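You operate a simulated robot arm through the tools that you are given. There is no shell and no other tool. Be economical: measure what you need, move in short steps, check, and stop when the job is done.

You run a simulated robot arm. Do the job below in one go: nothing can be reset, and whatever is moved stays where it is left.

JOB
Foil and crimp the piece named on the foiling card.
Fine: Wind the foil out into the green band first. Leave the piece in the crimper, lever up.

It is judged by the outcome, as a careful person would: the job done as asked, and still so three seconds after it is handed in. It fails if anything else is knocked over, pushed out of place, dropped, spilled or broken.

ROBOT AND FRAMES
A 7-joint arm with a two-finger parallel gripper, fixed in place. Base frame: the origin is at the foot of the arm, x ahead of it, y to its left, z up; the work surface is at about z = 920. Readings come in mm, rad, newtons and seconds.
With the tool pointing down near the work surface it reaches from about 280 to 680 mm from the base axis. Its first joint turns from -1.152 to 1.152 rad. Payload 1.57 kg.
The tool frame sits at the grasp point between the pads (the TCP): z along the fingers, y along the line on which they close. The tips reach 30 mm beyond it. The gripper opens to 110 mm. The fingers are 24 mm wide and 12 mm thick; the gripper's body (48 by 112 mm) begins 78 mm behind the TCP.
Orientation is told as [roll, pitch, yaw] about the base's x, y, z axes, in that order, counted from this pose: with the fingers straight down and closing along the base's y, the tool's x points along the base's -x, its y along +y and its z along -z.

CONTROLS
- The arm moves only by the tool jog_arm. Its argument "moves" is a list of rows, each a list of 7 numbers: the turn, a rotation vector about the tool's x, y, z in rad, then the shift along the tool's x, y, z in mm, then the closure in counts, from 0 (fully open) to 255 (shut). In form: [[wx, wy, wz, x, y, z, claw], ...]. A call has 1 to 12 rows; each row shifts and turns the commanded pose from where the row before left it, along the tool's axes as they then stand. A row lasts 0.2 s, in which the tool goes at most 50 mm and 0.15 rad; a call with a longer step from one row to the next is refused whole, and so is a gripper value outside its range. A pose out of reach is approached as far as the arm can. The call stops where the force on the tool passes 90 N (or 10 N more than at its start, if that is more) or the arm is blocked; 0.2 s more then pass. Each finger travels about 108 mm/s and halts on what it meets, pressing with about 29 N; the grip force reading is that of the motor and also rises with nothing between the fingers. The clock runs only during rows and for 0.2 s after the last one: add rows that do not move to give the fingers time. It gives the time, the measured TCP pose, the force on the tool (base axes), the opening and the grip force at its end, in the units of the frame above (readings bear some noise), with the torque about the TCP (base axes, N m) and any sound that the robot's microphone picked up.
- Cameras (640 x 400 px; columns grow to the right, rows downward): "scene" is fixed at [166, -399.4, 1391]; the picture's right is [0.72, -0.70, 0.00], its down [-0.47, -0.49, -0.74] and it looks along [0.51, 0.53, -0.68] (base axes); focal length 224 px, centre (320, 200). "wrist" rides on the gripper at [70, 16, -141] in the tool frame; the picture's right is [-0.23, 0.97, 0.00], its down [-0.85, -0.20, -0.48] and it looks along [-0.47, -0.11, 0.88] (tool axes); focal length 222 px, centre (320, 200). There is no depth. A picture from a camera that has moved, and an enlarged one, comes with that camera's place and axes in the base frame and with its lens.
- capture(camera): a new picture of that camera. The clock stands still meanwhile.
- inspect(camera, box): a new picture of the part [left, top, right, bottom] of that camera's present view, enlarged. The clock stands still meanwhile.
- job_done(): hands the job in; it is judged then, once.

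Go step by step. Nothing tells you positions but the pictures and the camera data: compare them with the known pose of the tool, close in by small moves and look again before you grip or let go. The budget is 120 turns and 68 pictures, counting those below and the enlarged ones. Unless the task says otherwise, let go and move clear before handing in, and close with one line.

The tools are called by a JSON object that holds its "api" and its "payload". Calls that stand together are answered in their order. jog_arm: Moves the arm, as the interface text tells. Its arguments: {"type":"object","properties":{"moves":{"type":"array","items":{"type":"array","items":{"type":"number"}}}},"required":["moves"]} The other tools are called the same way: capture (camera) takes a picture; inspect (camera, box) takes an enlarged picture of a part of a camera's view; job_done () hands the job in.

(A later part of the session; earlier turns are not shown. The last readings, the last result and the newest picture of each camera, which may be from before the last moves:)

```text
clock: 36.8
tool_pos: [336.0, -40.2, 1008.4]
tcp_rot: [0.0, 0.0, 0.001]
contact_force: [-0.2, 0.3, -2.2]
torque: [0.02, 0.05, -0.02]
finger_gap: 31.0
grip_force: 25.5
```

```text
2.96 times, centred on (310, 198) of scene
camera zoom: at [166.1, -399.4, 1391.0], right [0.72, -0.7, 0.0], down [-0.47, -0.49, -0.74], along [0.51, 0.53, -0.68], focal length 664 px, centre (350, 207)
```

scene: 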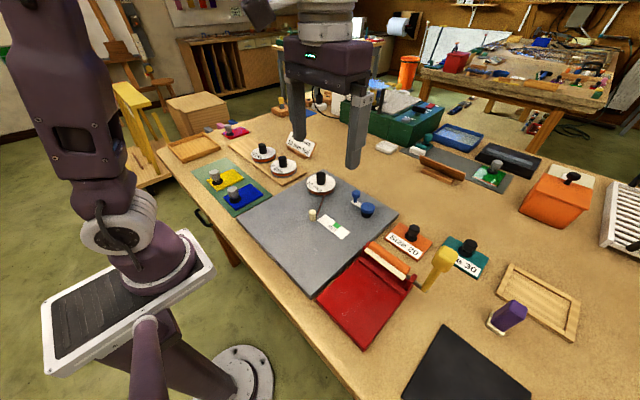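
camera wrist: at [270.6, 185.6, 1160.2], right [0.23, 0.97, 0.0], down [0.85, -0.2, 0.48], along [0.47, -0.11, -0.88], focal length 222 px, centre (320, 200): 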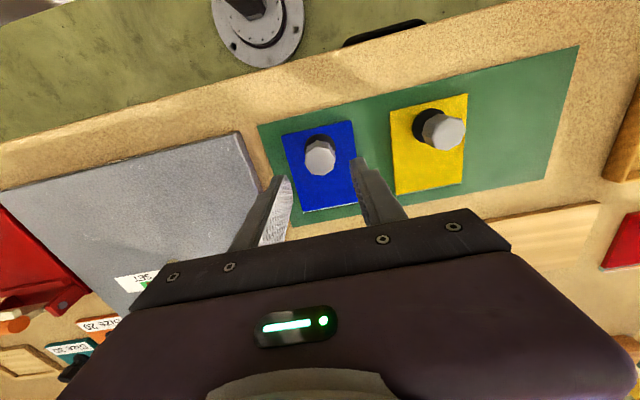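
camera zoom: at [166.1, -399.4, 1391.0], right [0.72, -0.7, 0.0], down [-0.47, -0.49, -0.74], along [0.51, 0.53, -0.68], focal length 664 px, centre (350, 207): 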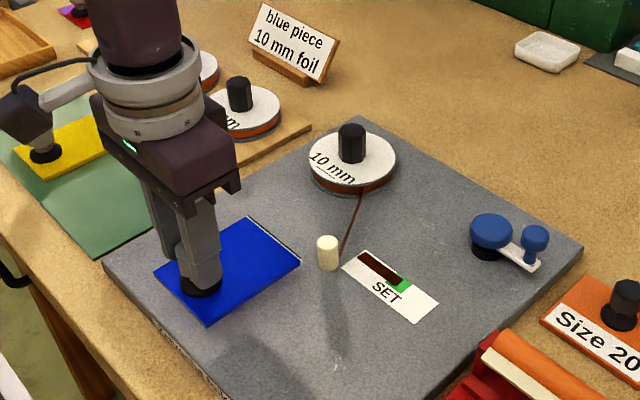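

Piece held level over the plate. A wrist view will show the edge and post together.

{"api": "capture", "payload": {"camera": "wrist"}}

```text
25 pictures are left
camera wrist: at [264.4, -24.4, 1149.5], right [0.23, 0.97, 0.0], down [0.85, -0.2, 0.48], along [0.47, -0.11, -0.88], focal length 222 px, centre (320, 200)
```

wrist: 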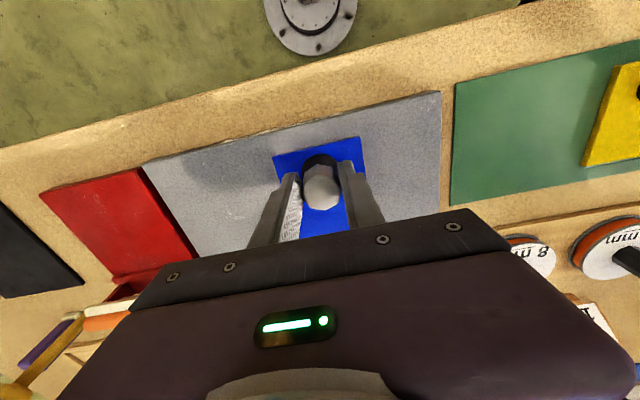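

From both cameras the surface is lower than assumed: mat ≈903, plate ≈920, piece bottom ≈ TCP−57. Piece edge is at x≈414, post's near side x≈441. I'll lower gradually on the plate side clear of the post.

{"api": "jog_arm", "payload": {"moves": [[0, 0, 0, 0, 0, 6, 255], [0, 0, 0, 0, 0, 6, 255], [0, 0, 0, 0, 0, 6, 255], [0, 0, 0, 0, 0, 4, 255], [0, 0, 0, 0, 0, 2, 255], [0, 0, 0, 0, 0, 0, 255]]}}

{"api": "inspect", "payload": {"camera": "scene", "box": [240, 160, 360, 250]}}

```text
clock: 38.2
tool_pos: [335.8, -40.7, 985.3]
tcp_rot: [0.0, 0.001, 0.001]
contact_force: [0.0, 0.9, -2.3]
torque: [-0.01, 0.05, -0.01]
finger_gap: 31.0
grip_force: 24.8
```

```text
4.44 times, centred on (300, 205) of scene
camera zoom: at [166.1, -399.4, 1391.0], right [0.72, -0.7, 0.0], down [-0.47, -0.49, -0.74], along [0.51, 0.53, -0.68], focal length 997 px, centre (409, 178)
```

zoom: 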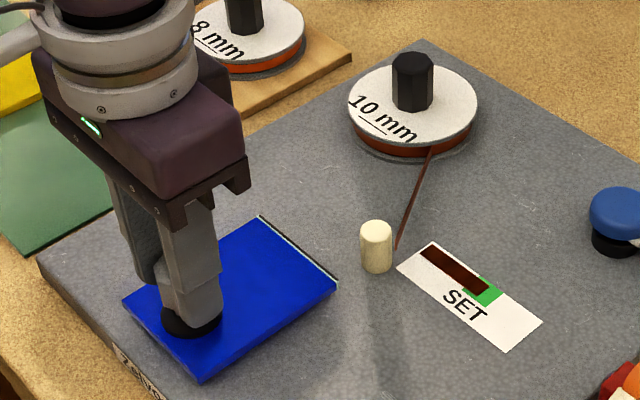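

Close to the plate now; lowering by small amounts to feel it.

{"api": "jog_arm", "payload": {"moves": [[0, 0, 0, 0, 0, 2, 255], [0, 0, 0, 0, 0, 2, 255], [0, 0, 0, 0, 0, 0, 255]]}}

{"api": "jog_arm", "payload": {"moves": [[0, 0, 0, 0, 0, 1.5, 255], [0, 0, 0, 0, 0, 0, 255]]}}

{"api": "jog_arm", "payload": {"moves": [[0, 0, 0, 0, 0, 1.5, 255], [0, 0, 0, 0, 0, 0, 255]]}}

```text
clock: 39.0
tool_pos: [335.7, -39.1, 981.2]
tcp_rot: [0.001, 0.001, 0.0]
contact_force: [-0.5, 0.5, -2.6]
torque: [-0.04, 0.04, 0.01]
finger_gap: 31.3
grip_force: 24.9
```

```text
clock: 39.6
tool_pos: [335.4, -40.2, 978.1]
tcp_rot: [0.001, 0.0, -0.001]
contact_force: [0.4, 0.1, -2.6]
torque: [-0.01, 0.03, 0.01]
finger_gap: 31.2
grip_force: 25.4
```

```text
clock: 40.2
tool_pos: [335.4, -40.4, 978.3]
tcp_rot: [0.0, 0.0, 0.0]
contact_force: [-0.1, -1.0, -1.6]
torque: [0.0, 0.02, -0.01]
finger_gap: 31.4
grip_force: 24.9
```

{"api": "jog_arm", "payload": {"moves": [[0, 0, 0, 0, 0, 1.5, 255], [0, 0, 0, 0, 0, 0, 255]]}}

{"api": "jog_arm", "payload": {"moves": [[0, 0, 0, 0, 0, 1.5, 255], [0, 0, 0, 0, 0, 0, 255]]}}

```text
clock: 40.8
tool_pos: [335.3, -40.4, 975.6]
tcp_rot: [0.001, 0.001, 0.0]
contact_force: [-0.9, -2.7, 17.1]
torque: [-0.07, -0.04, 0.0]
finger_gap: 31.2
grip_force: 24.8
```

```text
clock: 41.4
tool_pos: [334.9, -42.1, 974.4]
tcp_rot: [0.0, 0.0, -0.001]
contact_force: [-2.9, 2.5, 17.4]
torque: [0.04, -0.01, 0.02]
finger_gap: 31.1
grip_force: 25.4
```

Plate contact felt at TCP z≈976. I'll raise ~3 mm and advance the edge toward the post, its right-hand end facing the post.

{"api": "jog_arm", "payload": {"moves": [[0, 0, 0, 0, 0, -3, 255], [0, 0, 0, -5, 0, 0, 255], [0, 0, 0, -5, 0, 0, 255], [0, 0, 0, -5, 0, 0, 255], [0, 0, 0, -4, 0, 0, 255], [0, 0, 0, 0, 0, 0, 255]]}}

{"api": "inspect", "payload": {"camera": "scene", "box": [260, 170, 360, 245]}}

```text
clock: 42.8
tool_pos: [354.5, -40.4, 979.9]
tcp_rot: [0.001, 0.001, 0.0]
contact_force: [-0.5, 0.7, -1.1]
torque: [-0.03, 0.08, 0.02]
finger_gap: 31.2
grip_force: 25.1
```

```text
5.33 times, centred on (310, 208) of scene
camera zoom: at [166.1, -399.4, 1391.0], right [0.72, -0.7, 0.0], down [-0.47, -0.49, -0.74], along [0.51, 0.53, -0.68], focal length 1196 px, centre (373, 160)
```

zoom: 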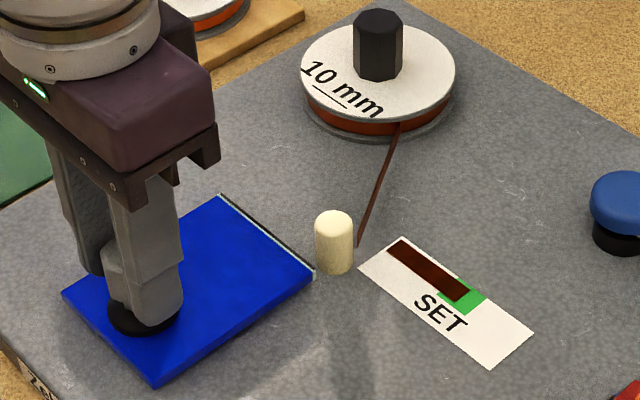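

The piece's corner is in line with the post, about 3 mm short. Small sidestep then touch.

{"api": "jog_arm", "payload": {"moves": [[0, 0, 0, 0, -3, 0, 255], [0, 0, 0, -2, 0, 0, 255], [0, 0, 0, -1.5, 0, 0, 255], [0, 0, 0, 0, 0, 0, 255]]}}

{"api": "jog_arm", "payload": {"moves": [[0, 0, 0, -1.5, 0, 0, 255], [0, 0, 0, 0, 0, 0, 255]]}}

```text
clock: 43.8
tool_pos: [358.3, -42.1, 977.6]
tcp_rot: [0.001, -0.002, 0.001]
contact_force: [-0.7, -0.8, -1.4]
torque: [-0.02, 0.08, 0.0]
finger_gap: 31.2
grip_force: 24.4
```

```text
clock: 44.4
tool_pos: [359.5, -42.6, 978.8]
tcp_rot: [-0.001, 0.0, -0.001]
contact_force: [-0.5, -0.4, -1.3]
torque: [-0.01, 0.04, 0.01]
finger_gap: 31.2
grip_force: 25.0
```

{"api": "jog_arm", "payload": {"moves": [[0, 0, 0, -1.5, 0, 0, 255], [0, 0, 0, 0, 0, 0, 255]]}}

{"api": "jog_arm", "payload": {"moves": [[0, 0, 0, -1.5, 0, 0, 255], [0, 0, 0, 0, 0, 0, 255]]}}

```text
clock: 45.0
tool_pos: [361.9, -43.3, 976.3]
tcp_rot: [0.0, 0.0, -0.001]
contact_force: [0.2, -0.2, -1.5]
torque: [-0.03, 0.06, -0.01]
finger_gap: 31.0
grip_force: 24.9
```

```text
clock: 45.6
tool_pos: [361.9, -43.2, 976.0]
tcp_rot: [0.0, 0.002, -0.001]
contact_force: [-6.0, 1.3, -1.2]
torque: [0.02, 0.31, -0.1]
finger_gap: 31.3
grip_force: 25.6
```

Touching the post (Fx −6 N). Now slide the edge along it, piece moving right (−y), gently.

{"api": "jog_arm", "payload": {"moves": [[0, 0, 0, -0.5, -2, 0, 255], [0, 0, 0, 0, -4, 0, 255], [0, 0, 0, 0, -4, 0, 255], [0, 0, 0, 0, -4, 0, 255], [0, 0, 0, 0, -4, 0, 255], [0, 0, 0, 0, 0, 0, 255]]}}

{"api": "inspect", "payload": {"camera": "scene", "box": [270, 175, 360, 245]}}

```text
clock: 47.0
tool_pos: [363.4, -61.9, 976.3]
tcp_rot: [0.0, 0.001, 0.001]
contact_force: [-11.6, 2.3, 1.1]
torque: [0.13, 0.49, 0.02]
finger_gap: 31.1
grip_force: 25.0
```

```text
5.71 times, centred on (315, 210) of scene
camera zoom: at [165.7, -399.3, 1391.0], right [0.72, -0.7, 0.0], down [-0.47, -0.49, -0.74], along [0.51, 0.53, -0.68], focal length 1282 px, centre (349, 143)
```

zoom: 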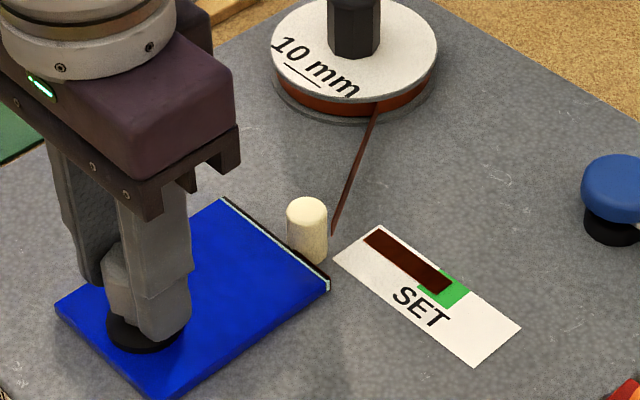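

Contact is good. Continue the slide to the other end of the edge.

{"api": "jog_arm", "payload": {"moves": [[0, 0, 0, 0, -4, 0, 255], [0, 0, 0, 0, -4, 0, 255], [0, 0, 0, 0, -4, 0, 255], [0, 0, 0, 0, -4, 0, 255], [0, 0, 0, 0, -4, 0, 255], [0, 0, 0, 0, -4, 0, 255], [0, 0, 0, 0, -4, 0, 255], [0, 0, 0, 0, -4, 0, 255], [0, 0, 0, 0, -4, 0, 255], [0, 0, 0, 0, -4, 0, 255], [0, 0, 0, 0, -4, 0, 255], [0, 0, 0, 0, 0, 0, 255]]}}

{"api": "inspect", "payload": {"camera": "scene", "box": [270, 175, 370, 250]}}

```text
clock: 49.6
tool_pos: [363.5, -105.2, 977.2]
tcp_rot: [-0.001, 0.0, 0.0]
contact_force: [-0.1, -0.3, -2.6]
torque: [-0.02, 0.01, 0.0]
finger_gap: 31.2
grip_force: 24.9
```

```text
5.33 times, centred on (320, 212) of scene
camera zoom: at [166.1, -399.4, 1391.0], right [0.72, -0.7, 0.0], down [-0.47, -0.49, -0.74], along [0.51, 0.53, -0.68], focal length 1196 px, centre (320, 133)
```

zoom: 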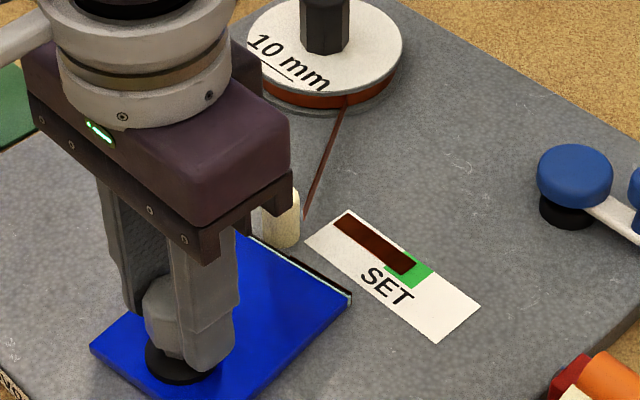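

Contact faded near the end. I'll press in slightly and see whether the edge is still on the post.

{"api": "jog_arm", "payload": {"moves": [[0, 0, 0, -1.5, 0, 0, 255], [0, 0, 0, 0, 0, 0, 255]]}}

{"api": "inspect", "payload": {"camera": "scene", "box": [300, 195, 350, 235]}}

```text
clock: 50.2
tool_pos: [366.0, -104.9, 977.6]
tcp_rot: [0.0, -0.001, -0.001]
contact_force: [0.5, 0.2, -2.5]
torque: [-0.01, 0.05, 0.01]
finger_gap: 30.9
grip_force: 25.1
```

```text
10.00 times, centred on (325, 215) of scene
camera zoom: at [166.1, -399.4, 1391.0], right [0.72, -0.7, 0.0], down [-0.47, -0.49, -0.74], along [0.51, 0.53, -0.68], focal length 2243 px, centre (270, 50)
```

zoom: 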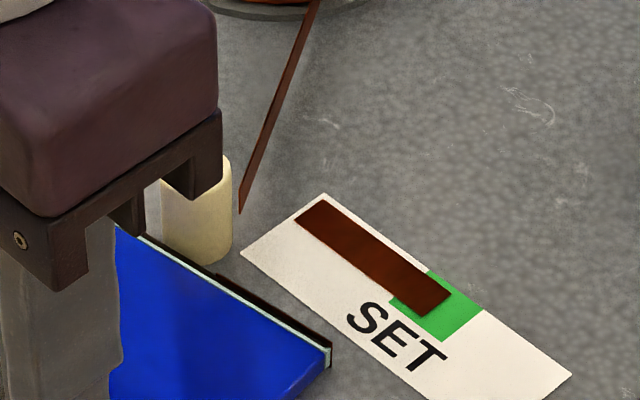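

A brown foil strip is now visible along roughly 45 mm of the edge, so this is the right action; contact was lost after that. I'll back up about 20 mm, press again and finish the slide.

{"api": "jog_arm", "payload": {"moves": [[0, 0, 0, 3, 0, 0, 255], [0, 0, 0, 0, 5, 0, 255], [0, 0, 0, 0, 5, 0, 255], [0, 0, 0, 0, 5, 0, 255], [0, 0, 0, 0, 5, 0, 255], [0, 0, 0, -1.5, 0, 0, 255], [0, 0, 0, -1.5, 0, 0, 255], [0, 0, 0, 0, 0, 0, 255]]}}

{"api": "jog_arm", "payload": {"moves": [[0, 0, 0, -1, 0, 0, 255], [0, 0, 0, 0, 0, 0, 255]]}}

```text
clock: 52.0
tool_pos: [364.7, -85.6, 978.2]
tcp_rot: [0.001, 0.0, 0.001]
contact_force: [0.4, 0.3, -2.5]
torque: [-0.03, 0.04, 0.01]
finger_gap: 30.7
grip_force: 25.1
```

```text
clock: 52.6
tool_pos: [365.9, -84.9, 978.0]
tcp_rot: [0.0, 0.001, 0.0]
contact_force: [-0.2, -0.2, -1.7]
torque: [0.01, 0.02, -0.03]
finger_gap: 30.9
grip_force: 24.6
```

{"api": "jog_arm", "payload": {"moves": [[0, 0, 0, -1, 0, 0, 255], [0, 0, 0, 0, 0, 0, 255]]}}

{"api": "jog_arm", "payload": {"moves": [[0, 0, 0, -1, 0, 0, 255], [0, 0, 0, 0, 0, 0, 255]]}}

{"api": "jog_arm", "payload": {"moves": [[0, 0, 0, -1, 0, 0, 255], [0, 0, 0, 0, 0, 0, 255]]}}

```text
clock: 53.2
tool_pos: [364.5, -85.8, 978.3]
tcp_rot: [-0.001, 0.001, 0.0]
contact_force: [-3.7, -0.3, -1.8]
torque: [-0.03, 0.17, 0.04]
finger_gap: 31.1
grip_force: 24.8
```

```text
clock: 53.8
tool_pos: [366.7, -85.2, 977.2]
tcp_rot: [0.0, 0.003, -0.001]
contact_force: [-14.2, -2.1, 3.0]
torque: [-0.17, 0.34, -0.06]
finger_gap: 31.0
grip_force: 25.3
```

```text
clock: 54.4
tool_pos: [368.2, -84.2, 977.5]
tcp_rot: [0.0, 0.002, -0.001]
contact_force: [-16.1, -3.9, 2.6]
torque: [-0.22, 0.52, -0.13]
finger_gap: 30.8
grip_force: 24.4
```

Contact again (16 N). Sliding on with slight inward creep to keep contact.

{"api": "jog_arm", "payload": {"moves": [[0, 0, 0, 0, -4, 0, 255], [0, 0, 0, -0.3, -4, 0, 255], [0, 0, 0, -0.3, -4, 0, 255], [0, 0, 0, -0.3, -4, 0, 255], [0, 0, 0, -0.3, -4, 0, 255], [0, 0, 0, 0, 0, 0, 255]]}}

{"api": "inspect", "payload": {"camera": "scene", "box": [300, 195, 350, 235]}}

```text
clock: 55.8
tool_pos: [370.8, -104.8, 978.2]
tcp_rot: [0.0, 0.0, 0.0]
contact_force: [-0.7, -0.1, -1.5]
torque: [-0.03, -0.02, -0.03]
finger_gap: 30.7
grip_force: 25.6
```

```text
10.00 times, centred on (325, 215) of scene
camera zoom: at [166.1, -399.4, 1391.0], right [0.72, -0.7, 0.0], down [-0.47, -0.49, -0.74], along [0.51, 0.53, -0.68], focal length 2243 px, centre (270, 50)
```

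zoom: 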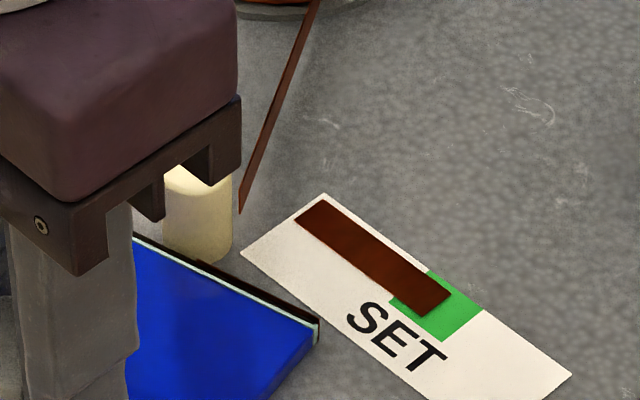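

The piece twisted in the grip (≈0.25 rad CCW) because I pressed off-centre. I'll back off, counter-rotate the tool, and check squareness.

{"api": "jog_arm", "payload": {"moves": [[0, 0, 0, 7, 0, 0, 255], [0, 0, 0, 8, 0, 0, 255], [0, 0, 0.08, 0, 0, 0, 255], [0, 0, 0.08, 0, 0, 0, 255], [0, 0, 0.08, 0, 0, 0, 255], [0, 0, 0, 0, 0, 0, 255]]}}

{"api": "inspect", "payload": {"camera": "scene", "box": [270, 190, 350, 250]}}

```text
clock: 57.2
tool_pos: [354.4, -105.0, 978.2]
tcp_rot: [0.001, 0.001, -0.241]
contact_force: [-0.1, 0.6, -2.3]
torque: [0.0, 0.04, 0.02]
finger_gap: 30.6
grip_force: 25.0
```

```text
6.67 times, centred on (310, 220) of scene
camera zoom: at [166.1, -399.4, 1391.0], right [0.72, -0.7, 0.0], down [-0.47, -0.49, -0.74], along [0.51, 0.53, -0.68], focal length 1495 px, centre (387, 67)
```

zoom: 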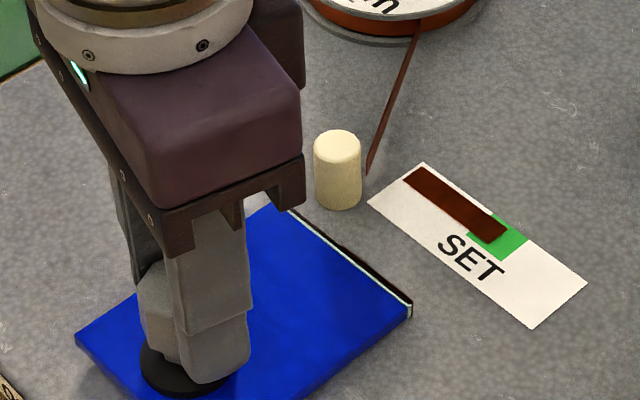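

Edge is square again; about 46 mm of ~80 is foiled. I'll shift so the post meets the edge just before the foil's end, then touch lightly.

{"api": "jog_arm", "payload": {"moves": [[0, 0, 0, 1.75, 7.1, 0, 255], [0, 0, 0, 1.75, 7.1, 0, 255], [0, 0, 0, 1.75, 7.1, 0, 255], [0, 0, 0, -4.9, 1.2, 0, 255], [0, 0, 0, -4.9, 1.2, 0, 255], [0, 0, 0, -1.9, 0.5, 0, 255], [0, 0, 0, 0, 0, 0, 255]]}}

{"api": "jog_arm", "payload": {"moves": [[0, 0, 0, -1, 0.24, 0, 255], [0, 0, 0, 0, 0, 0, 255]]}}

{"api": "jog_arm", "payload": {"moves": [[0, 0, 0, -1, 0.24, 0, 255], [0, 0, 0, 0, 0, 0, 255]]}}

```text
clock: 58.8
tool_pos: [367.7, -84.7, 976.2]
tcp_rot: [0.001, -0.001, -0.24]
contact_force: [0.2, 0.5, -2.4]
torque: [0.03, 0.01, 0.0]
finger_gap: 30.6
grip_force: 25.3
```

```text
clock: 59.4
tool_pos: [367.5, -83.2, 976.3]
tcp_rot: [0.0, 0.0, -0.242]
contact_force: [0.3, -0.7, -2.2]
torque: [-0.02, 0.02, 0.0]
finger_gap: 30.6
grip_force: 25.4
```

```text
clock: 60.0
tool_pos: [367.9, -85.1, 977.6]
tcp_rot: [0.0, 0.002, -0.239]
contact_force: [-5.2, -0.2, -0.6]
torque: [0.02, 0.25, 0.0]
finger_gap: 30.7
grip_force: 25.2
```

Light contact (5 N). Slide in short strokes, reading the force.

{"api": "jog_arm", "payload": {"moves": [[0, 0, 0, -0.72, -2.91, 0, 255], [0, 0, 0, -0.72, -2.91, 0, 255], [0, 0, 0, -0.72, -2.91, 0, 255], [0, 0, 0, 0, 0, 0, 255]]}}

{"api": "jog_arm", "payload": {"moves": [[0, 0, 0, -0.85, -2.91, 0, 255], [0, 0, 0, -0.85, -2.91, 0, 255], [0, 0, 0, 0, 0, 0, 255]]}}

```text
clock: 61.0
tool_pos: [369.8, -92.9, 976.9]
tcp_rot: [0.001, 0.0, -0.241]
contact_force: [-0.5, 1.3, -1.6]
torque: [-0.01, 0.0, 0.0]
finger_gap: 30.4
grip_force: 24.6
```

```text
clock: 61.8
tool_pos: [367.7, -98.7, 976.5]
tcp_rot: [0.0, 0.002, -0.24]
contact_force: [-0.7, -0.2, -1.9]
torque: [0.01, 0.06, 0.01]
finger_gap: 30.1
grip_force: 24.9
```

Contact is fading as it twists; I'll make it up by rotating the tool slightly (which brings that end forward).

{"api": "jog_arm", "payload": {"moves": [[0, 0, 0.03, 0, 0, 0, 255], [0, 0, 0, 0, 0, 0, 255]]}}

{"api": "jog_arm", "payload": {"moves": [[0, 0, 0.03, 0, 0, 0, 255], [0, 0, 0, 0, 0, 0, 255]]}}

{"api": "inspect", "payload": {"camera": "scene", "box": [270, 190, 350, 250]}}

```text
clock: 62.4
tool_pos: [367.6, -98.3, 977.3]
tcp_rot: [-0.001, 0.002, -0.272]
contact_force: [-3.2, 0.4, -1.8]
torque: [0.02, 0.16, 0.09]
finger_gap: 30.6
grip_force: 25.2
```

```text
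clock: 63.0
tool_pos: [368.4, -98.5, 977.0]
tcp_rot: [0.0, 0.003, -0.301]
contact_force: [-5.3, 0.7, -2.8]
torque: [0.02, 0.42, 0.2]
finger_gap: 30.3
grip_force: 24.6
```

```text
6.67 times, centred on (310, 220) of scene
camera zoom: at [165.9, -399.4, 1391.0], right [0.72, -0.7, 0.0], down [-0.47, -0.49, -0.74], along [0.51, 0.53, -0.68], focal length 1495 px, centre (387, 67)
```

zoom: 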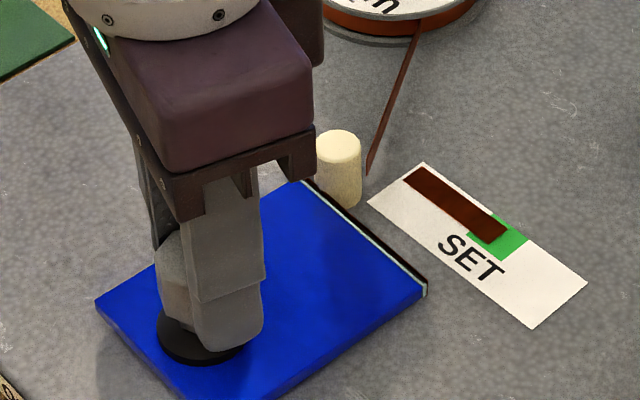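

{"api": "inspect", "payload": {"camera": "scene", "box": [302, 208, 342, 238]}}

```text
13.33 times, centred on (322, 223) of scene
camera zoom: at [165.9, -399.4, 1391.0], right [0.72, -0.7, 0.0], down [-0.47, -0.49, -0.74], along [0.51, 0.53, -0.68], focal length 2990 px, centre (293, -107)
```

zoom: 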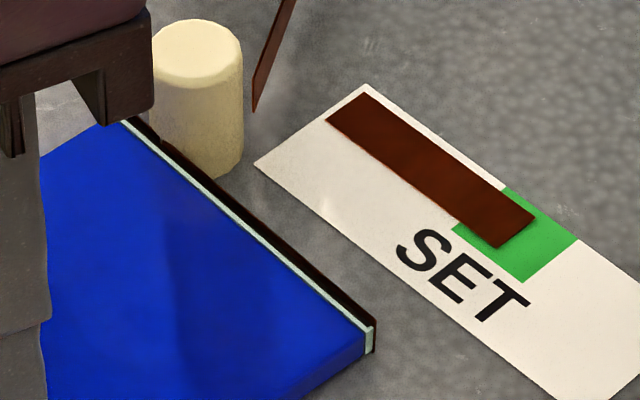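

Foil now covers up to the post, about 13 mm left. Continue in short strokes.

{"api": "jog_arm", "payload": {"moves": [[0, 0, 0, -0.89, -2.87, 0, 255], [0, 0, 0, -0.89, -2.87, 0, 255], [0, 0, 0, 0, 0, 0, 255]]}}

{"api": "jog_arm", "payload": {"moves": [[0, 0, 0.015, -0.89, -2.87, 0, 255], [0, 0, 0.015, -0.89, -2.87, 0, 255], [0, 0, 0, 0, 0, 0, 255]]}}

```text
clock: 63.8
tool_pos: [368.1, -105.2, 977.9]
tcp_rot: [0.0, -0.002, -0.301]
contact_force: [-5.2, 0.9, 0.0]
torque: [0.08, 0.21, 0.25]
finger_gap: 30.6
grip_force: 25.2
```

```text
clock: 64.6
tool_pos: [368.3, -111.2, 978.1]
tcp_rot: [0.0, 0.0, -0.33]
contact_force: [-4.8, 1.9, -1.8]
torque: [0.07, 0.24, 0.29]
finger_gap: 30.8
grip_force: 24.7
```

Contact steady at 5 N. One more short stroke, then check.

{"api": "jog_arm", "payload": {"moves": [[0, 0, 0.015, -0.95, -2.85, 0, 255], [0, 0, 0, 0, 0, 0, 255]]}}

{"api": "inspect", "payload": {"camera": "scene", "box": [302, 208, 342, 238]}}

```text
clock: 65.2
tool_pos: [368.6, -115.3, 978.8]
tcp_rot: [0.0, 0.001, -0.345]
contact_force: [-4.9, 0.4, -1.0]
torque: [0.06, 0.26, 0.19]
finger_gap: 30.6
grip_force: 25.1
```

```text
13.33 times, centred on (322, 223) of scene
camera zoom: at [165.9, -399.4, 1391.0], right [0.72, -0.7, 0.0], down [-0.47, -0.49, -0.74], along [0.51, 0.53, -0.68], focal length 2990 px, centre (293, -107)
```

zoom: 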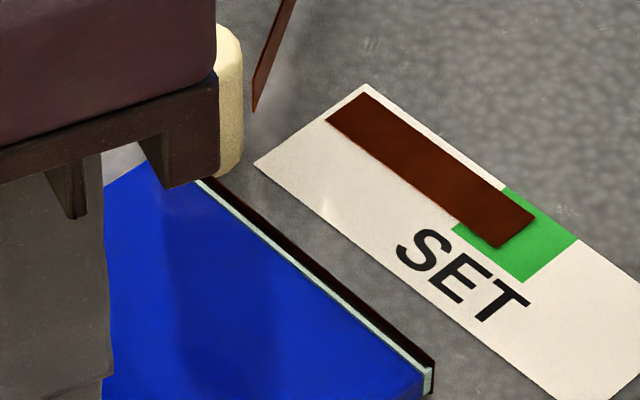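

{"api": "jog_arm", "payload": {"moves": [[0, 0, 0.01, -0.98, -2.82, 0, 255], [0, 0, 0, 0, 0, 0, 255]]}}

{"api": "jog_arm", "payload": {"moves": [[0, 0, 0.01, -0.98, -2.82, 0, 255], [0, 0, 0, 0, 0, 0, 255]]}}

{"api": "jog_arm", "payload": {"moves": [[0, 0, 0.01, -0.98, -2.82, 0, 255], [0, 0, 0, 0, 0, 0, 255]]}}

```text
clock: 65.8
tool_pos: [368.7, -117.4, 978.2]
tcp_rot: [0.0, 0.001, -0.356]
contact_force: [-3.0, -0.1, -2.1]
torque: [-0.01, 0.1, 0.05]
finger_gap: 30.4
grip_force: 24.8
```

```text
clock: 66.4
tool_pos: [368.6, -119.4, 977.4]
tcp_rot: [0.0, 0.001, -0.365]
contact_force: [-0.6, 0.2, -1.4]
torque: [0.02, 0.02, -0.01]
finger_gap: 30.6
grip_force: 25.3
```

```text
clock: 67.0
tool_pos: [368.3, -122.9, 977.3]
tcp_rot: [0.002, 0.001, -0.376]
contact_force: [-0.5, 0.2, -2.0]
torque: [0.02, 0.04, 0.01]
finger_gap: 30.8
grip_force: 24.5
```

The end has passed the post. Back off and look at the whole edge.

{"api": "jog_arm", "payload": {"moves": [[0, 0, 0, 7, -2.8, 0, 255], [0, 0, 0, 7, -2.8, 0, 255], [0, 0, 0, -3.7, -9.3, 0, 255], [0, 0, 0, -5.5, -14, 0, 255], [0, 0, 0, -5.5, -14, -5, 255], [0, 0, 0, -3.7, -9.3, -5, 255], [0, 0, 0, 0, 0, 0, 255]]}}

{"api": "inspect", "payload": {"camera": "scene", "box": [290, 200, 370, 260]}}

```text
clock: 68.6
tool_pos: [352.3, -173.1, 988.1]
tcp_rot: [0.001, 0.001, -0.374]
contact_force: [0.3, -0.4, -2.0]
torque: [0.0, 0.06, 0.02]
finger_gap: 30.3
grip_force: 25.4
```

```text
6.67 times, centred on (330, 230) of scene
camera zoom: at [166.1, -399.4, 1391.0], right [0.72, -0.7, 0.0], down [-0.47, -0.49, -0.74], along [0.51, 0.53, -0.68], focal length 1495 px, centre (253, 0)
```

zoom: 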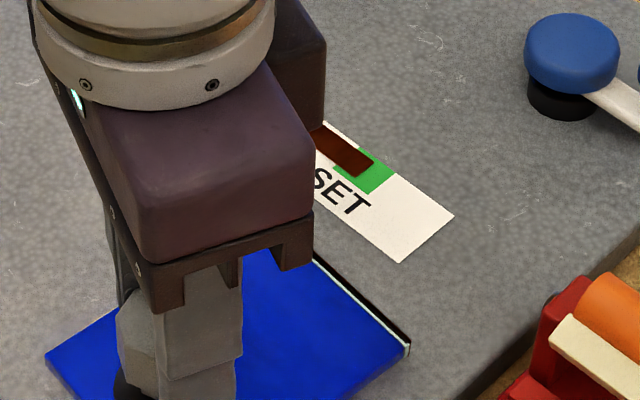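

I'll lift high and take a close look at the crimper's jaw and stop before entering it.

{"api": "jog_arm", "payload": {"moves": [[0, 0, 0, 0, 0, -15, 255], [0, 0, 0, 0, 0, -20, 255], [0, 0, -0.1, 0, 0, -15, 255], [0, 0, 0, 0, 0, 0, 255]]}}

{"api": "inspect", "payload": {"camera": "scene", "box": [360, 235, 420, 290]}}

{"api": "inspect", "payload": {"camera": "scene", "box": [270, 170, 390, 260]}}

```text
clock: 69.6
tool_pos: [352.1, -173.4, 1036.4]
tcp_rot: [0.0, 0.001, -0.274]
contact_force: [-0.3, -0.6, -2.0]
torque: [0.01, 0.01, 0.02]
finger_gap: 30.3
grip_force: 24.9
```

```text
7.27 times, centred on (390, 262) of scene
camera zoom: at [166.1, -399.4, 1391.0], right [0.72, -0.7, 0.0], down [-0.47, -0.49, -0.74], along [0.51, 0.53, -0.68], focal length 1631 px, centre (-189, -254)
```

zoom: 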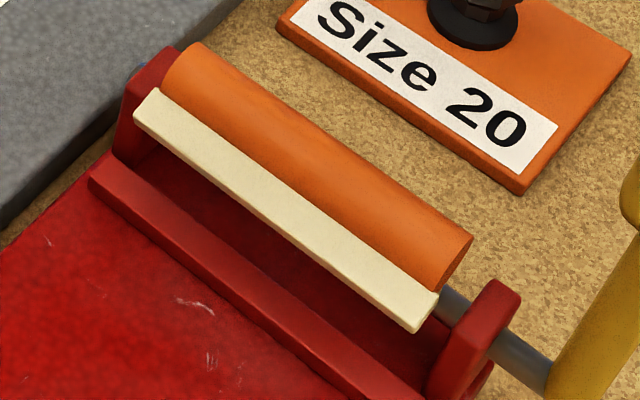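

```text
4.44 times, centred on (330, 215) of scene
camera zoom: at [166.1, -399.4, 1391.0], right [0.72, -0.7, 0.0], down [-0.47, -0.49, -0.74], along [0.51, 0.53, -0.68], focal length 997 px, centre (276, 133)
```

zoom: 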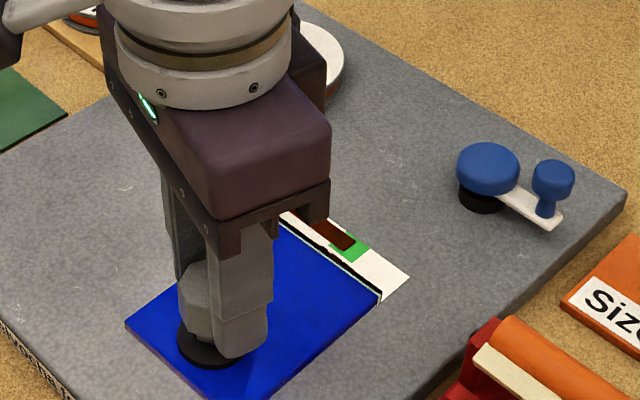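

The stop bar sits around x 439–449 and the jaw pad swings down just there. First verify the foil reaches the left end.

{"api": "inspect", "payload": {"camera": "scene", "box": [328, 213, 360, 241]}}

```text
14.29 times, centred on (344, 227) of scene
camera zoom: at [166.1, -399.4, 1391.0], right [0.72, -0.7, 0.0], down [-0.47, -0.49, -0.74], along [0.51, 0.53, -0.68], focal length 3204 px, centre (-23, -186)
```

zoom: 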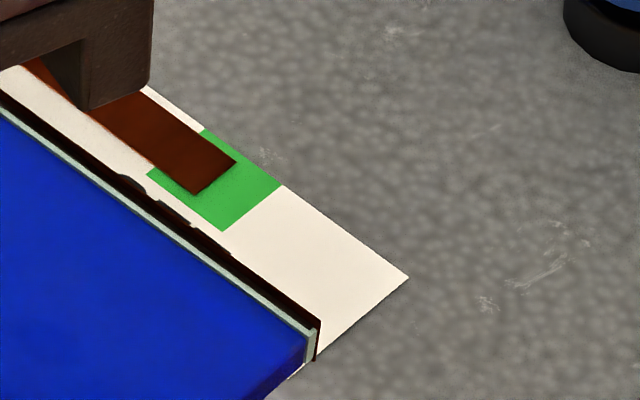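

Foil runs the full edge and the piece is square. Now carry it over the crimper tray (centre y≈−310).

{"api": "jog_arm", "payload": {"moves": [[0, 0, 0, -2.3, -8.2, 0, 255], [0, 0, 0, -4.6, -16.4, 0, 255], [0, 0, 0, -4.6, -16.4, 0, 255], [0, 0, 0, -4.6, -16.4, 0, 255], [0, 0, 0, -4.6, -16.4, 0, 255], [0, 0, 0, -4.6, -16.4, 0, 255], [0, 0, 0, -4.6, -16.4, 0, 255], [0, 0, 0, -4.6, -16.4, 0, 255], [0, 0, 0, -2.6, -9, 0, 255], [0, 0, 0, 0, 0, 0, 255]]}}

{"api": "inspect", "payload": {"camera": "scene", "box": [290, 210, 450, 350]}}

```text
clock: 71.8
tool_pos: [353.3, -308.3, 1037.8]
tcp_rot: [-0.001, -0.002, -0.276]
contact_force: [0.1, -0.1, -1.2]
torque: [-0.01, -0.01, -0.04]
finger_gap: 30.6
grip_force: 24.7
```

```text
2.86 times, centred on (370, 280) of scene
camera zoom: at [166.1, -399.4, 1391.0], right [0.72, -0.7, 0.0], down [-0.47, -0.49, -0.74], along [0.51, 0.53, -0.68], focal length 641 px, centre (177, -29)
```

zoom: 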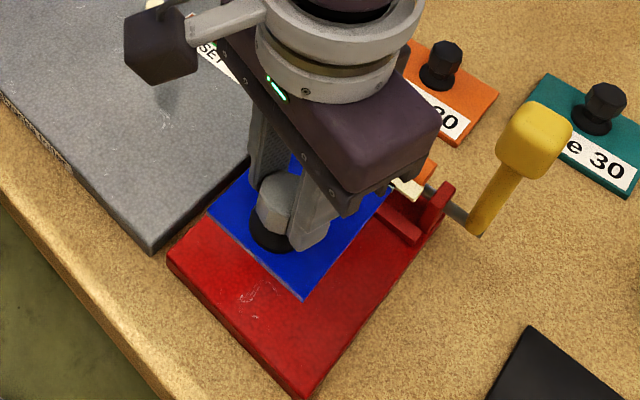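

Piece is square (rear edge x≈327), slightly left of centre. Shift 6 mm and lower onto the tray short of the bar.

{"api": "jog_arm", "payload": {"moves": [[0, 0, 0, -1.6, -5.8, 0, 255], [0, 0, 0, 0, 0, 10, 255], [0, 0, 0, 0, 0, 12, 255], [0, 0, 0, 0, 0, 12, 255], [0, 0, 0, 0, 0, 12, 255], [0, 0, 0, 0, 0, 8, 255], [0, 0, 0, 0, 0, 4, 255], [0, 0, 0, 0, 0, 0, 255]]}}

{"api": "jog_arm", "payload": {"moves": [[0, 0, 0, 0, 0, 2, 255], [0, 0, 0, 0, 0, 0, 255]]}}

{"api": "jog_arm", "payload": {"moves": [[0, 0, 0, 0, 0, 2, 255], [0, 0, 0, 0, 0, 0, 255]]}}

```text
clock: 73.6
tool_pos: [353.5, -315.7, 977.1]
tcp_rot: [0.001, 0.0, -0.275]
contact_force: [-0.1, 0.7, -2.1]
torque: [-0.02, 0.03, 0.03]
finger_gap: 30.6
grip_force: 24.8
```

```text
clock: 74.2
tool_pos: [353.0, -315.5, 976.2]
tcp_rot: [0.0, 0.001, -0.276]
contact_force: [-0.8, 1.7, 4.1]
torque: [-0.16, -0.37, 0.04]
finger_gap: 30.4
grip_force: 25.1
```

```text
clock: 74.8
tool_pos: [352.8, -316.7, 974.2]
tcp_rot: [0.0, -0.001, -0.276]
contact_force: [-1.0, 2.0, 7.2]
torque: [-0.2, -0.62, 0.16]
finger_gap: 30.4
grip_force: 25.2
```

Contact is felt at the front edge. Checking whether it's tray or bar.

{"api": "inspect", "payload": {"camera": "scene", "box": [330, 235, 420, 335]}}

```text
4.00 times, centred on (375, 285) of scene
camera zoom: at [165.9, -399.2, 1391.0], right [0.72, -0.7, 0.0], down [-0.47, -0.49, -0.74], along [0.51, 0.53, -0.68], focal length 897 px, centre (100, -140)
```

zoom: 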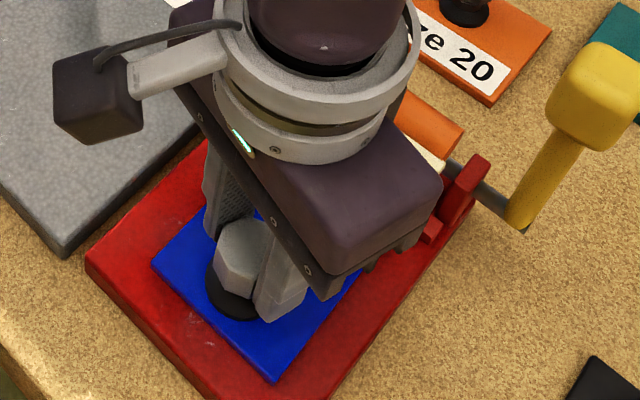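

Unclear, so I'll retest: raise, back 10 mm, and lower again to compare contact height and torque.

{"api": "jog_arm", "payload": {"moves": [[0, 0, 0, 0, 0, -4, 255], [0, 0, 0, 4.8, -1.35, 0, 255], [0, 0, 0, 4.8, -1.35, 0, 255], [0, 0, 0, 0, 0, 3, 255], [0, 0, 0, 0, 0, 0, 255]]}}

{"api": "jog_arm", "payload": {"moves": [[0, 0, 0, 0, 0, 1.5, 255], [0, 0, 0, 0, 0, 0, 255]]}}

{"api": "jog_arm", "payload": {"moves": [[0, 0, 0, 0, 0, 1.5, 255], [0, 0, 0, 0, 0, 0, 255]]}}

```text
clock: 76.0
tool_pos: [341.9, -315.7, 976.0]
tcp_rot: [0.001, 0.0, -0.276]
contact_force: [-0.5, 0.1, -2.0]
torque: [-0.02, 0.04, 0.01]
finger_gap: 30.4
grip_force: 25.1
```

```text
clock: 76.6
tool_pos: [343.2, -316.6, 974.6]
tcp_rot: [0.0, 0.001, -0.275]
contact_force: [-0.3, 0.4, 1.6]
torque: [-0.06, -0.2, 0.06]
finger_gap: 30.4
grip_force: 24.8
```

```text
clock: 77.2
tool_pos: [343.0, -316.5, 973.7]
tcp_rot: [0.001, 0.0, -0.275]
contact_force: [-3.2, 1.6, 9.1]
torque: [-0.08, -0.49, 0.04]
finger_gap: 30.3
grip_force: 24.9
```

Same height, so that's just the tray (front slightly drooped). Lift 1.5 mm and advance to meet the bar.

{"api": "jog_arm", "payload": {"moves": [[0, 0, 0, 0, 0, -1.5, 255], [0, 0, 0, -3.85, 1.08, 0, 255], [0, 0, 0, -3.85, 1.08, 0, 255], [0, 0, 0, -1.93, 0.54, 0, 255], [0, 0, 0, 0, 0, 0, 255]]}}

{"api": "jog_arm", "payload": {"moves": [[0, 0, 0, -1.93, 0.54, 0, 255], [0, 0, 0, 0, 0, 0, 255]]}}

{"api": "jog_arm", "payload": {"moves": [[0, 0, 0, -1.93, 0.54, 0, 255], [0, 0, 0, 0, 0, 0, 255]]}}

{"api": "jog_arm", "payload": {"moves": [[0, 0, 0, -1.93, 0.54, 0, 255], [0, 0, 0, 0, 0, 0, 255]]}}

```text
clock: 78.4
tool_pos: [353.1, -317.4, 974.7]
tcp_rot: [-0.001, -0.001, -0.277]
contact_force: [-0.6, -0.4, -2.8]
torque: [-0.01, 0.02, 0.02]
finger_gap: 30.7
grip_force: 24.9
```

```text
clock: 79.0
tool_pos: [355.3, -315.9, 973.3]
tcp_rot: [0.0, 0.0, -0.276]
contact_force: [0.3, 0.0, -1.4]
torque: [0.0, 0.01, 0.02]
finger_gap: 30.5
grip_force: 25.2
```

```text
clock: 79.6
tool_pos: [356.5, -316.7, 974.3]
tcp_rot: [-0.001, -0.001, -0.275]
contact_force: [0.0, 0.0, -1.8]
torque: [0.0, 0.05, 0.02]
finger_gap: 30.3
grip_force: 24.7
```

```text
clock: 80.2
tool_pos: [359.5, -316.4, 976.4]
tcp_rot: [0.001, -0.001, -0.276]
contact_force: [-0.1, -0.3, -2.3]
torque: [-0.01, 0.04, 0.0]
finger_gap: 30.4
grip_force: 25.0
```

{"api": "jog_arm", "payload": {"moves": [[0, 0, 0, -1.93, 0.54, 0, 255], [0, 0, 0, 0, 0, 0, 255]]}}

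{"api": "jog_arm", "payload": {"moves": [[0, 0, 0, -1.93, 0.54, 0, 255], [0, 0, 0, 0, 0, 0, 255]]}}

{"api": "jog_arm", "payload": {"moves": [[0, 0, 0, -1.93, 0.54, 0, 255], [0, 0, 0, 0, 0, 0, 255]]}}

{"api": "jog_arm", "payload": {"moves": [[0, 0, 0, -1.93, 0.54, 0, 255], [0, 0, 0, 0, 0, 0, 255]]}}

```text
clock: 80.8
tool_pos: [361.2, -317.3, 976.4]
tcp_rot: [-0.001, 0.001, -0.275]
contact_force: [-0.6, -0.2, -1.7]
torque: [-0.03, 0.03, 0.02]
finger_gap: 30.8
grip_force: 25.0
```

```text
clock: 81.4
tool_pos: [362.8, -316.6, 974.6]
tcp_rot: [-0.001, 0.001, -0.276]
contact_force: [-0.6, -0.2, -1.7]
torque: [0.0, 0.06, 0.0]
finger_gap: 30.3
grip_force: 24.9
```

```text
clock: 82.0
tool_pos: [363.3, -316.6, 975.3]
tcp_rot: [0.002, 0.005, -0.275]
contact_force: [-11.5, 2.2, 0.1]
torque: [0.1, 0.46, -0.01]
finger_gap: 30.3
grip_force: 25.3
```

```text
clock: 82.6
tool_pos: [365.9, -317.4, 974.9]
tcp_rot: [-0.002, 0.001, -0.274]
contact_force: [-17.8, -1.4, 4.1]
torque: [0.0, 0.46, 0.04]
finger_gap: 30.4
grip_force: 25.0
```

It butts squarely against the bar. Ease off 1 mm, settle on the tray, release and rise.

{"api": "jog_arm", "payload": {"moves": [[0, 0, 0, 0.96, -0.27, 0, 255], [0, 0, 0, 0, 0, 1.5, 255], [0, 0, 0, 0, 0, 0.5, 255], [0, 0, 0, 0, 0, 0, 255]]}}

{"api": "jog_arm", "payload": {"moves": [[0, 0, 0, 0, 0, 0, 200], [0, 0, 0, 0, 0, 0, 160], [0, 0, 0, 0, 0, 0, 130], [0, 0, 0, 0, 0, -20, 130], [0, 0, 0, 0, 0, -40, 130], [0, 0, 0, 0, 0, -45, 130], [0, 0, 0, 3, -1, -45, 130], [0, 0, 0, 48, 0, 0, 130], [0, 0, 0, 0, 48, 0, 130], [0, 0, 0, 0, 48, 0, 130], [0, 0, 0, 0, 0, 0, 130]]}}

{"api": "inspect", "payload": {"camera": "scene", "box": [310, 225, 470, 345]}}

```text
clock: 83.6
tool_pos: [366.7, -316.6, 973.1]
tcp_rot: [0.0, -0.002, -0.275]
contact_force: [-14.7, -4.5, 9.6]
torque: [-0.17, -0.11, 0.05]
finger_gap: 30.6
grip_force: 25.0
```

```text
clock: 86.0
tool_pos: [343.3, -208.1, 1121.2]
tcp_rot: [0.0, 0.0, -0.275]
contact_force: [0.9, 0.3, 0.3]
torque: [0.01, 0.02, -0.01]
finger_gap: 53.9
grip_force: 0.0
```

```text
3.33 times, centred on (390, 285) of scene
camera zoom: at [166.0, -399.3, 1391.0], right [0.72, -0.7, 0.0], down [-0.47, -0.49, -0.74], along [0.51, 0.53, -0.68], focal length 748 px, centre (87, -83)
```

zoom: 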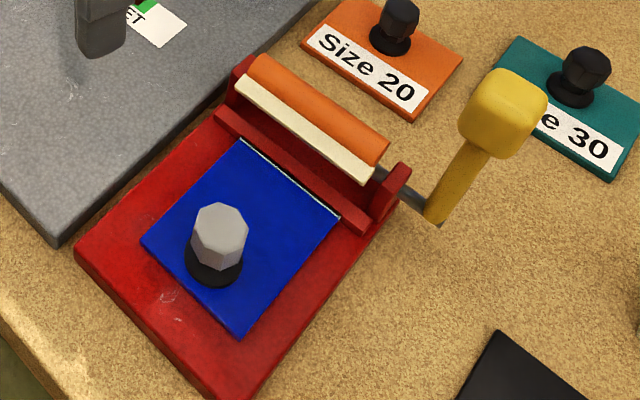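

The piece sits square against the stop. Lever knob computed at ≈(466,−394,1060), upright; the pad side means pulling it toward −x. I'll hover over it with yaw zeroed and look.

{"api": "jog_arm", "payload": {"moves": [[0, 0, -0.1375, 0, 0, -15, 70], [0, 0, -0.1375, 0, 0, -10, 70], [0, 0, 0, -24.6, -37.2, 0, 70], [0, 0, 0, -24.6, -37.2, 0, 70], [0, 0, 0, -24.6, -37.2, 0, 70], [0, 0, 0, -24.6, -37.2, 0, 70], [0, 0, 0, -24.6, -37.2, 0, 70], [0, 0, 0, 0, 0, 0, 70]]}}

{"api": "capture", "payload": {"camera": "wrist"}}

```text
clock: 87.8
tool_pos: [460.1, -387.2, 1146.8]
tcp_rot: [0.002, 0.0, -0.003]
contact_force: [-0.1, -0.1, 0.0]
torque: [0.01, -0.03, 0.0]
finger_gap: 80.0
grip_force: 0.0
out of reach, approached as far as the arm can: row 7
```

```text
7 pictures are left
camera wrist: at [389.1, -370.6, 1287.3], right [0.23, 0.97, 0.0], down [0.86, -0.2, 0.48], along [0.47, -0.11, -0.88], focal length 222 px, centre (320, 200)
```

wrist: 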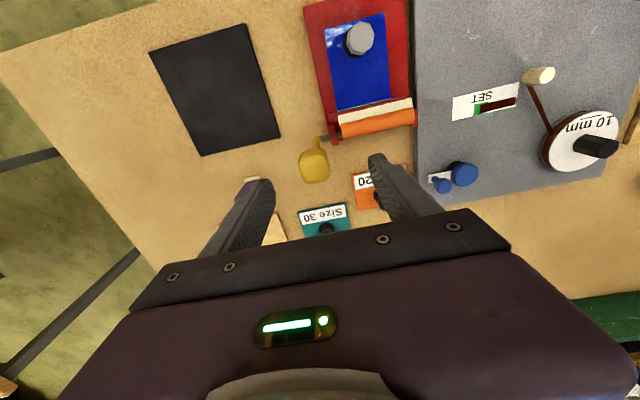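

Knob confirmed at ≈(465,−394.5,1058), about 33–40 mm wide. Descend around it (fingers on its y sides) and grip.

{"api": "jog_arm", "payload": {"moves": [[0, 0, 0, 0, 0, 20, 70], [0, 0, 0, -2.5, -3.5, 15, 70], [0, 0, 0, -2.5, -4, 15, 70], [0, 0, 0, 0, 0, 0, 70]]}}

```text
clock: 88.8
tool_pos: [463.6, -395.2, 1096.0]
tcp_rot: [0.0, -0.001, -0.001]
contact_force: [0.3, 0.4, 0.4]
torque: [0.01, -0.01, 0.0]
finger_gap: 79.8
grip_force: 0.0
```

{"api": "jog_arm", "payload": {"moves": [[0, 0, 0, -1, 0, 13, 70], [0, 0, 0, 0, 0, 13, 70], [0, 0, 0, 0, 0, 0, 130], [0, 0, 0, 0, 0, 0, 200], [0, 0, 0, 0, 0, 0, 220], [0, 0, 0, 0, 0, 0, 220]]}}

{"api": "inspect", "payload": {"camera": "scene", "box": [360, 190, 500, 310]}}

```text
clock: 90.2
tool_pos: [466.2, -395.2, 1070.4]
tcp_rot: [-0.003, -0.001, -0.002]
contact_force: [0.2, 3.7, -2.3]
torque: [-0.22, 0.04, -0.06]
finger_gap: 30.0
grip_force: 39.5
```

```text
3.33 times, centred on (430, 250) of scene
camera zoom: at [166.0, -399.3, 1391.0], right [0.72, -0.7, 0.0], down [-0.47, -0.49, -0.74], along [0.51, 0.53, -0.68], focal length 748 px, centre (-47, 33)
```

zoom: 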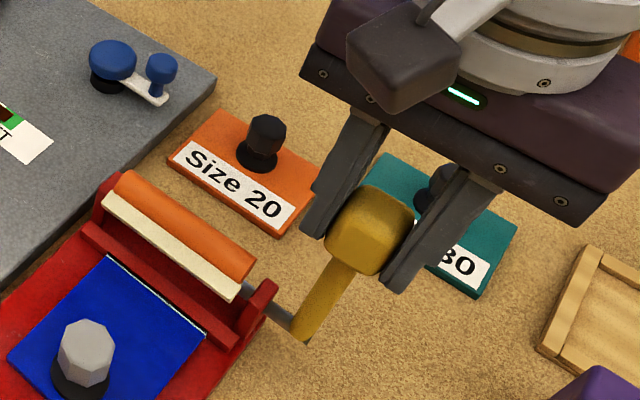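

Knob gripped (30 mm). Pull it along its arc toward −x, first 30°.

{"api": "jog_arm", "payload": {"moves": [[0, 0, 0, 10.3, 0, 0.45, 220], [0, 0, 0, 10.2, 0, 1.35, 220], [0, 0, 0, 10, 0, 2.2, 220], [0, 0, 0, 9.9, 0, 3.1, 220], [0, 0, 0, 9.5, 0, 4, 220], [0, 0, 0, 9.1, 0, 4.7, 220], [0, 0, 0, 0, 0, 0, 220]]}}

```text
clock: 91.8
tool_pos: [407.1, -394.8, 1057.6]
tcp_rot: [0.002, 0.0, 0.0]
contact_force: [10.1, 0.8, 4.0]
torque: [-0.32, -1.31, -0.02]
finger_gap: 29.7
grip_force: 39.5
```

Moves freely. Continue to 60°.

{"api": "jog_arm", "payload": {"moves": [[0, 0, 0, 8.7, 0, 5.5, 220], [0, 0, 0, 8.1, 0, 6.3, 220], [0, 0, 0, 7.6, 0, 7, 220], [0, 0, 0, 7, 0, 7.6, 220], [0, 0, 0, 6.3, 0, 8.1, 220], [0, 0, 0, 5.5, 0, 8.7, 220], [0, 0, 0, 0, 0, 0, 220]]}}

{"api": "inspect", "payload": {"camera": "scene", "box": [330, 220, 470, 340]}}

```text
clock: 93.4
tool_pos: [363.8, -394.7, 1012.5]
tcp_rot: [0.003, 0.0, -0.001]
contact_force: [-1.1, 4.2, 13.1]
torque: [-0.28, -1.3, -0.04]
finger_gap: 30.0
grip_force: 39.7
```

```text
3.33 times, centred on (400, 280) of scene
camera zoom: at [165.8, -399.1, 1391.1], right [0.72, -0.7, 0.0], down [-0.47, -0.49, -0.74], along [0.51, 0.53, -0.68], focal length 748 px, centre (53, -67)
```

zoom: 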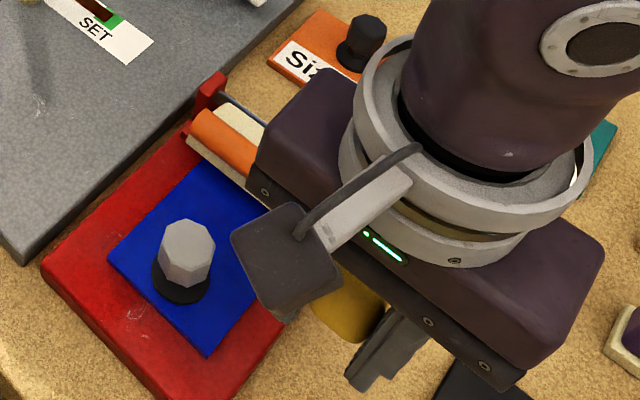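

The jaw is coming down over the foiled edge. Continue in smaller steps watching the force.

{"api": "jog_arm", "payload": {"moves": [[0, 0, 0, 4.7, 0, 9.1, 220], [0, 0, 0, 4, 0, 9.5, 220], [0, 0, 0, 0, 0, 0, 220]]}}

{"api": "jog_arm", "payload": {"moves": [[0, 0, 0, 1.6, 0, 4.9, 220], [0, 0, 0, 1.5, 0, 5, 220], [0, 0, 0, 0, 0, 0, 220]]}}

{"api": "jog_arm", "payload": {"moves": [[0, 0, 0, 1.1, 0, 5, 220], [0, 0, 0, 1.1, 0, 5, 220], [0, 0, 0, 0, 0, 0, 220]]}}

```text
clock: 94.2
tool_pos: [354.9, -395.8, 993.5]
tcp_rot: [0.0, 0.003, 0.0]
contact_force: [-7.9, 1.1, 11.3]
torque: [-0.05, -1.06, 0.05]
finger_gap: 29.7
grip_force: 39.5
```

```text
clock: 95.0
tool_pos: [352.5, -395.2, 985.8]
tcp_rot: [0.001, 0.0, 0.0]
contact_force: [-6.7, -2.1, 11.7]
torque: [-0.09, -1.3, 0.1]
finger_gap: 30.0
grip_force: 39.4
```

```text
clock: 95.8
tool_pos: [350.8, -393.8, 975.6]
tcp_rot: [-0.003, -0.003, 0.001]
contact_force: [-0.6, 2.0, 34.5]
torque: [0.49, -0.23, -0.17]
finger_gap: 29.8
grip_force: 39.8
```

Resistance is building (34 N): the pad is on the piece. Press a little more.

{"api": "jog_arm", "payload": {"moves": [[0, 0, 0, 0.3, 0, 2.5, 220], [0, 0, 0, 0, 0, 0, 220], [0, 0, 0, 0, 0, 0, 220]]}}

{"api": "inspect", "payload": {"camera": "scene", "box": [330, 220, 470, 340]}}

```text
clock: 96.6
tool_pos: [350.7, -395.1, 971.7]
tcp_rot: [0.0, -0.001, 0.001]
contact_force: [10.7, 6.1, 33.2]
torque: [-0.09, -0.35, -0.18]
finger_gap: 29.9
grip_force: 39.0
```

```text
3.33 times, centred on (400, 280) of scene
camera zoom: at [166.0, -398.8, 1391.2], right [0.72, -0.7, 0.0], down [-0.47, -0.49, -0.74], along [0.51, 0.53, -0.68], focal length 748 px, centre (53, -67)
```

zoom: 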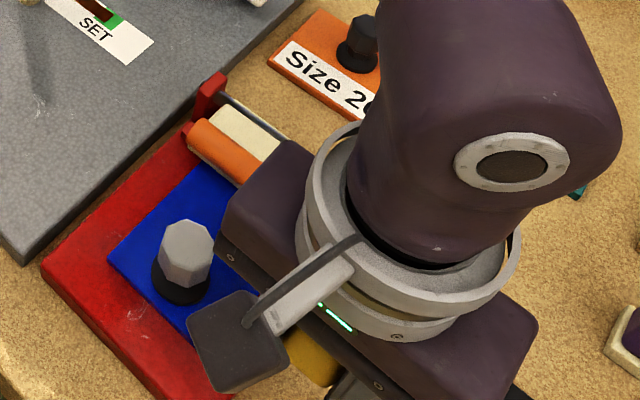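

The roller is pressed down on the edge. One more firm press to be sure.

{"api": "jog_arm", "payload": {"moves": [[0, 0, 0, 0, 0, 3, 220], [0, 0, 0, 0, 0, 3, 220], [0, 0, 0, 0, 0, 0, 220], [0, 0, 0, 0, 0, 0, 220]]}}

```text
clock: 97.6
tool_pos: [348.5, -395.8, 964.7]
tcp_rot: [0.004, 0.004, 0.0]
contact_force: [-5.7, 13.7, -11.6]
torque: [-1.31, 1.14, 0.02]
finger_gap: 29.8
grip_force: 39.2
```

{"api": "inspect", "payload": {"camera": "scene", "box": [340, 230, 460, 350]}}

```text
3.33 times, centred on (400, 290) of scene
camera zoom: at [166.1, -399.1, 1391.0], right [0.72, -0.7, 0.0], down [-0.47, -0.49, -0.74], along [0.51, 0.53, -0.68], focal length 748 px, centre (53, -100)
```

zoom: 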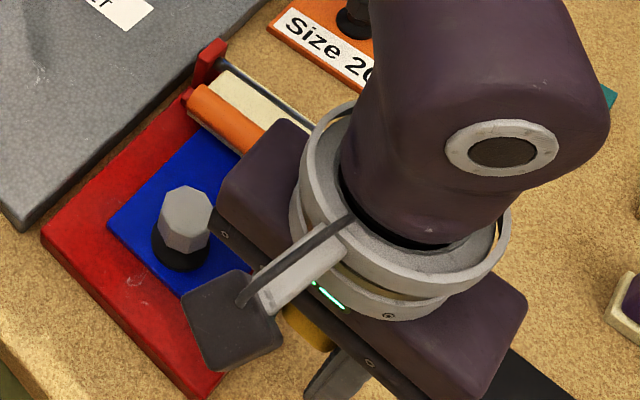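

The roller has rolled over the edge a little more; resistance fell off. A last small push to find the end of travel.

{"api": "jog_arm", "payload": {"moves": [[0, 0, 0, 0, 0, 2.5, 220], [0, 0, 0, 0, 0, 2.5, 220], [0, 0, 0, 0, 0, 0, 220], [0, 0, 0, 0, 0, 0, 220]]}}

```text
clock: 98.6
tool_pos: [348.9, -396.1, 962.8]
tcp_rot: [0.0, 0.002, 0.0]
contact_force: [-11.0, 24.5, 33.6]
torque: [-0.6, -0.6, 0.05]
finger_gap: 29.9
grip_force: 39.2
```

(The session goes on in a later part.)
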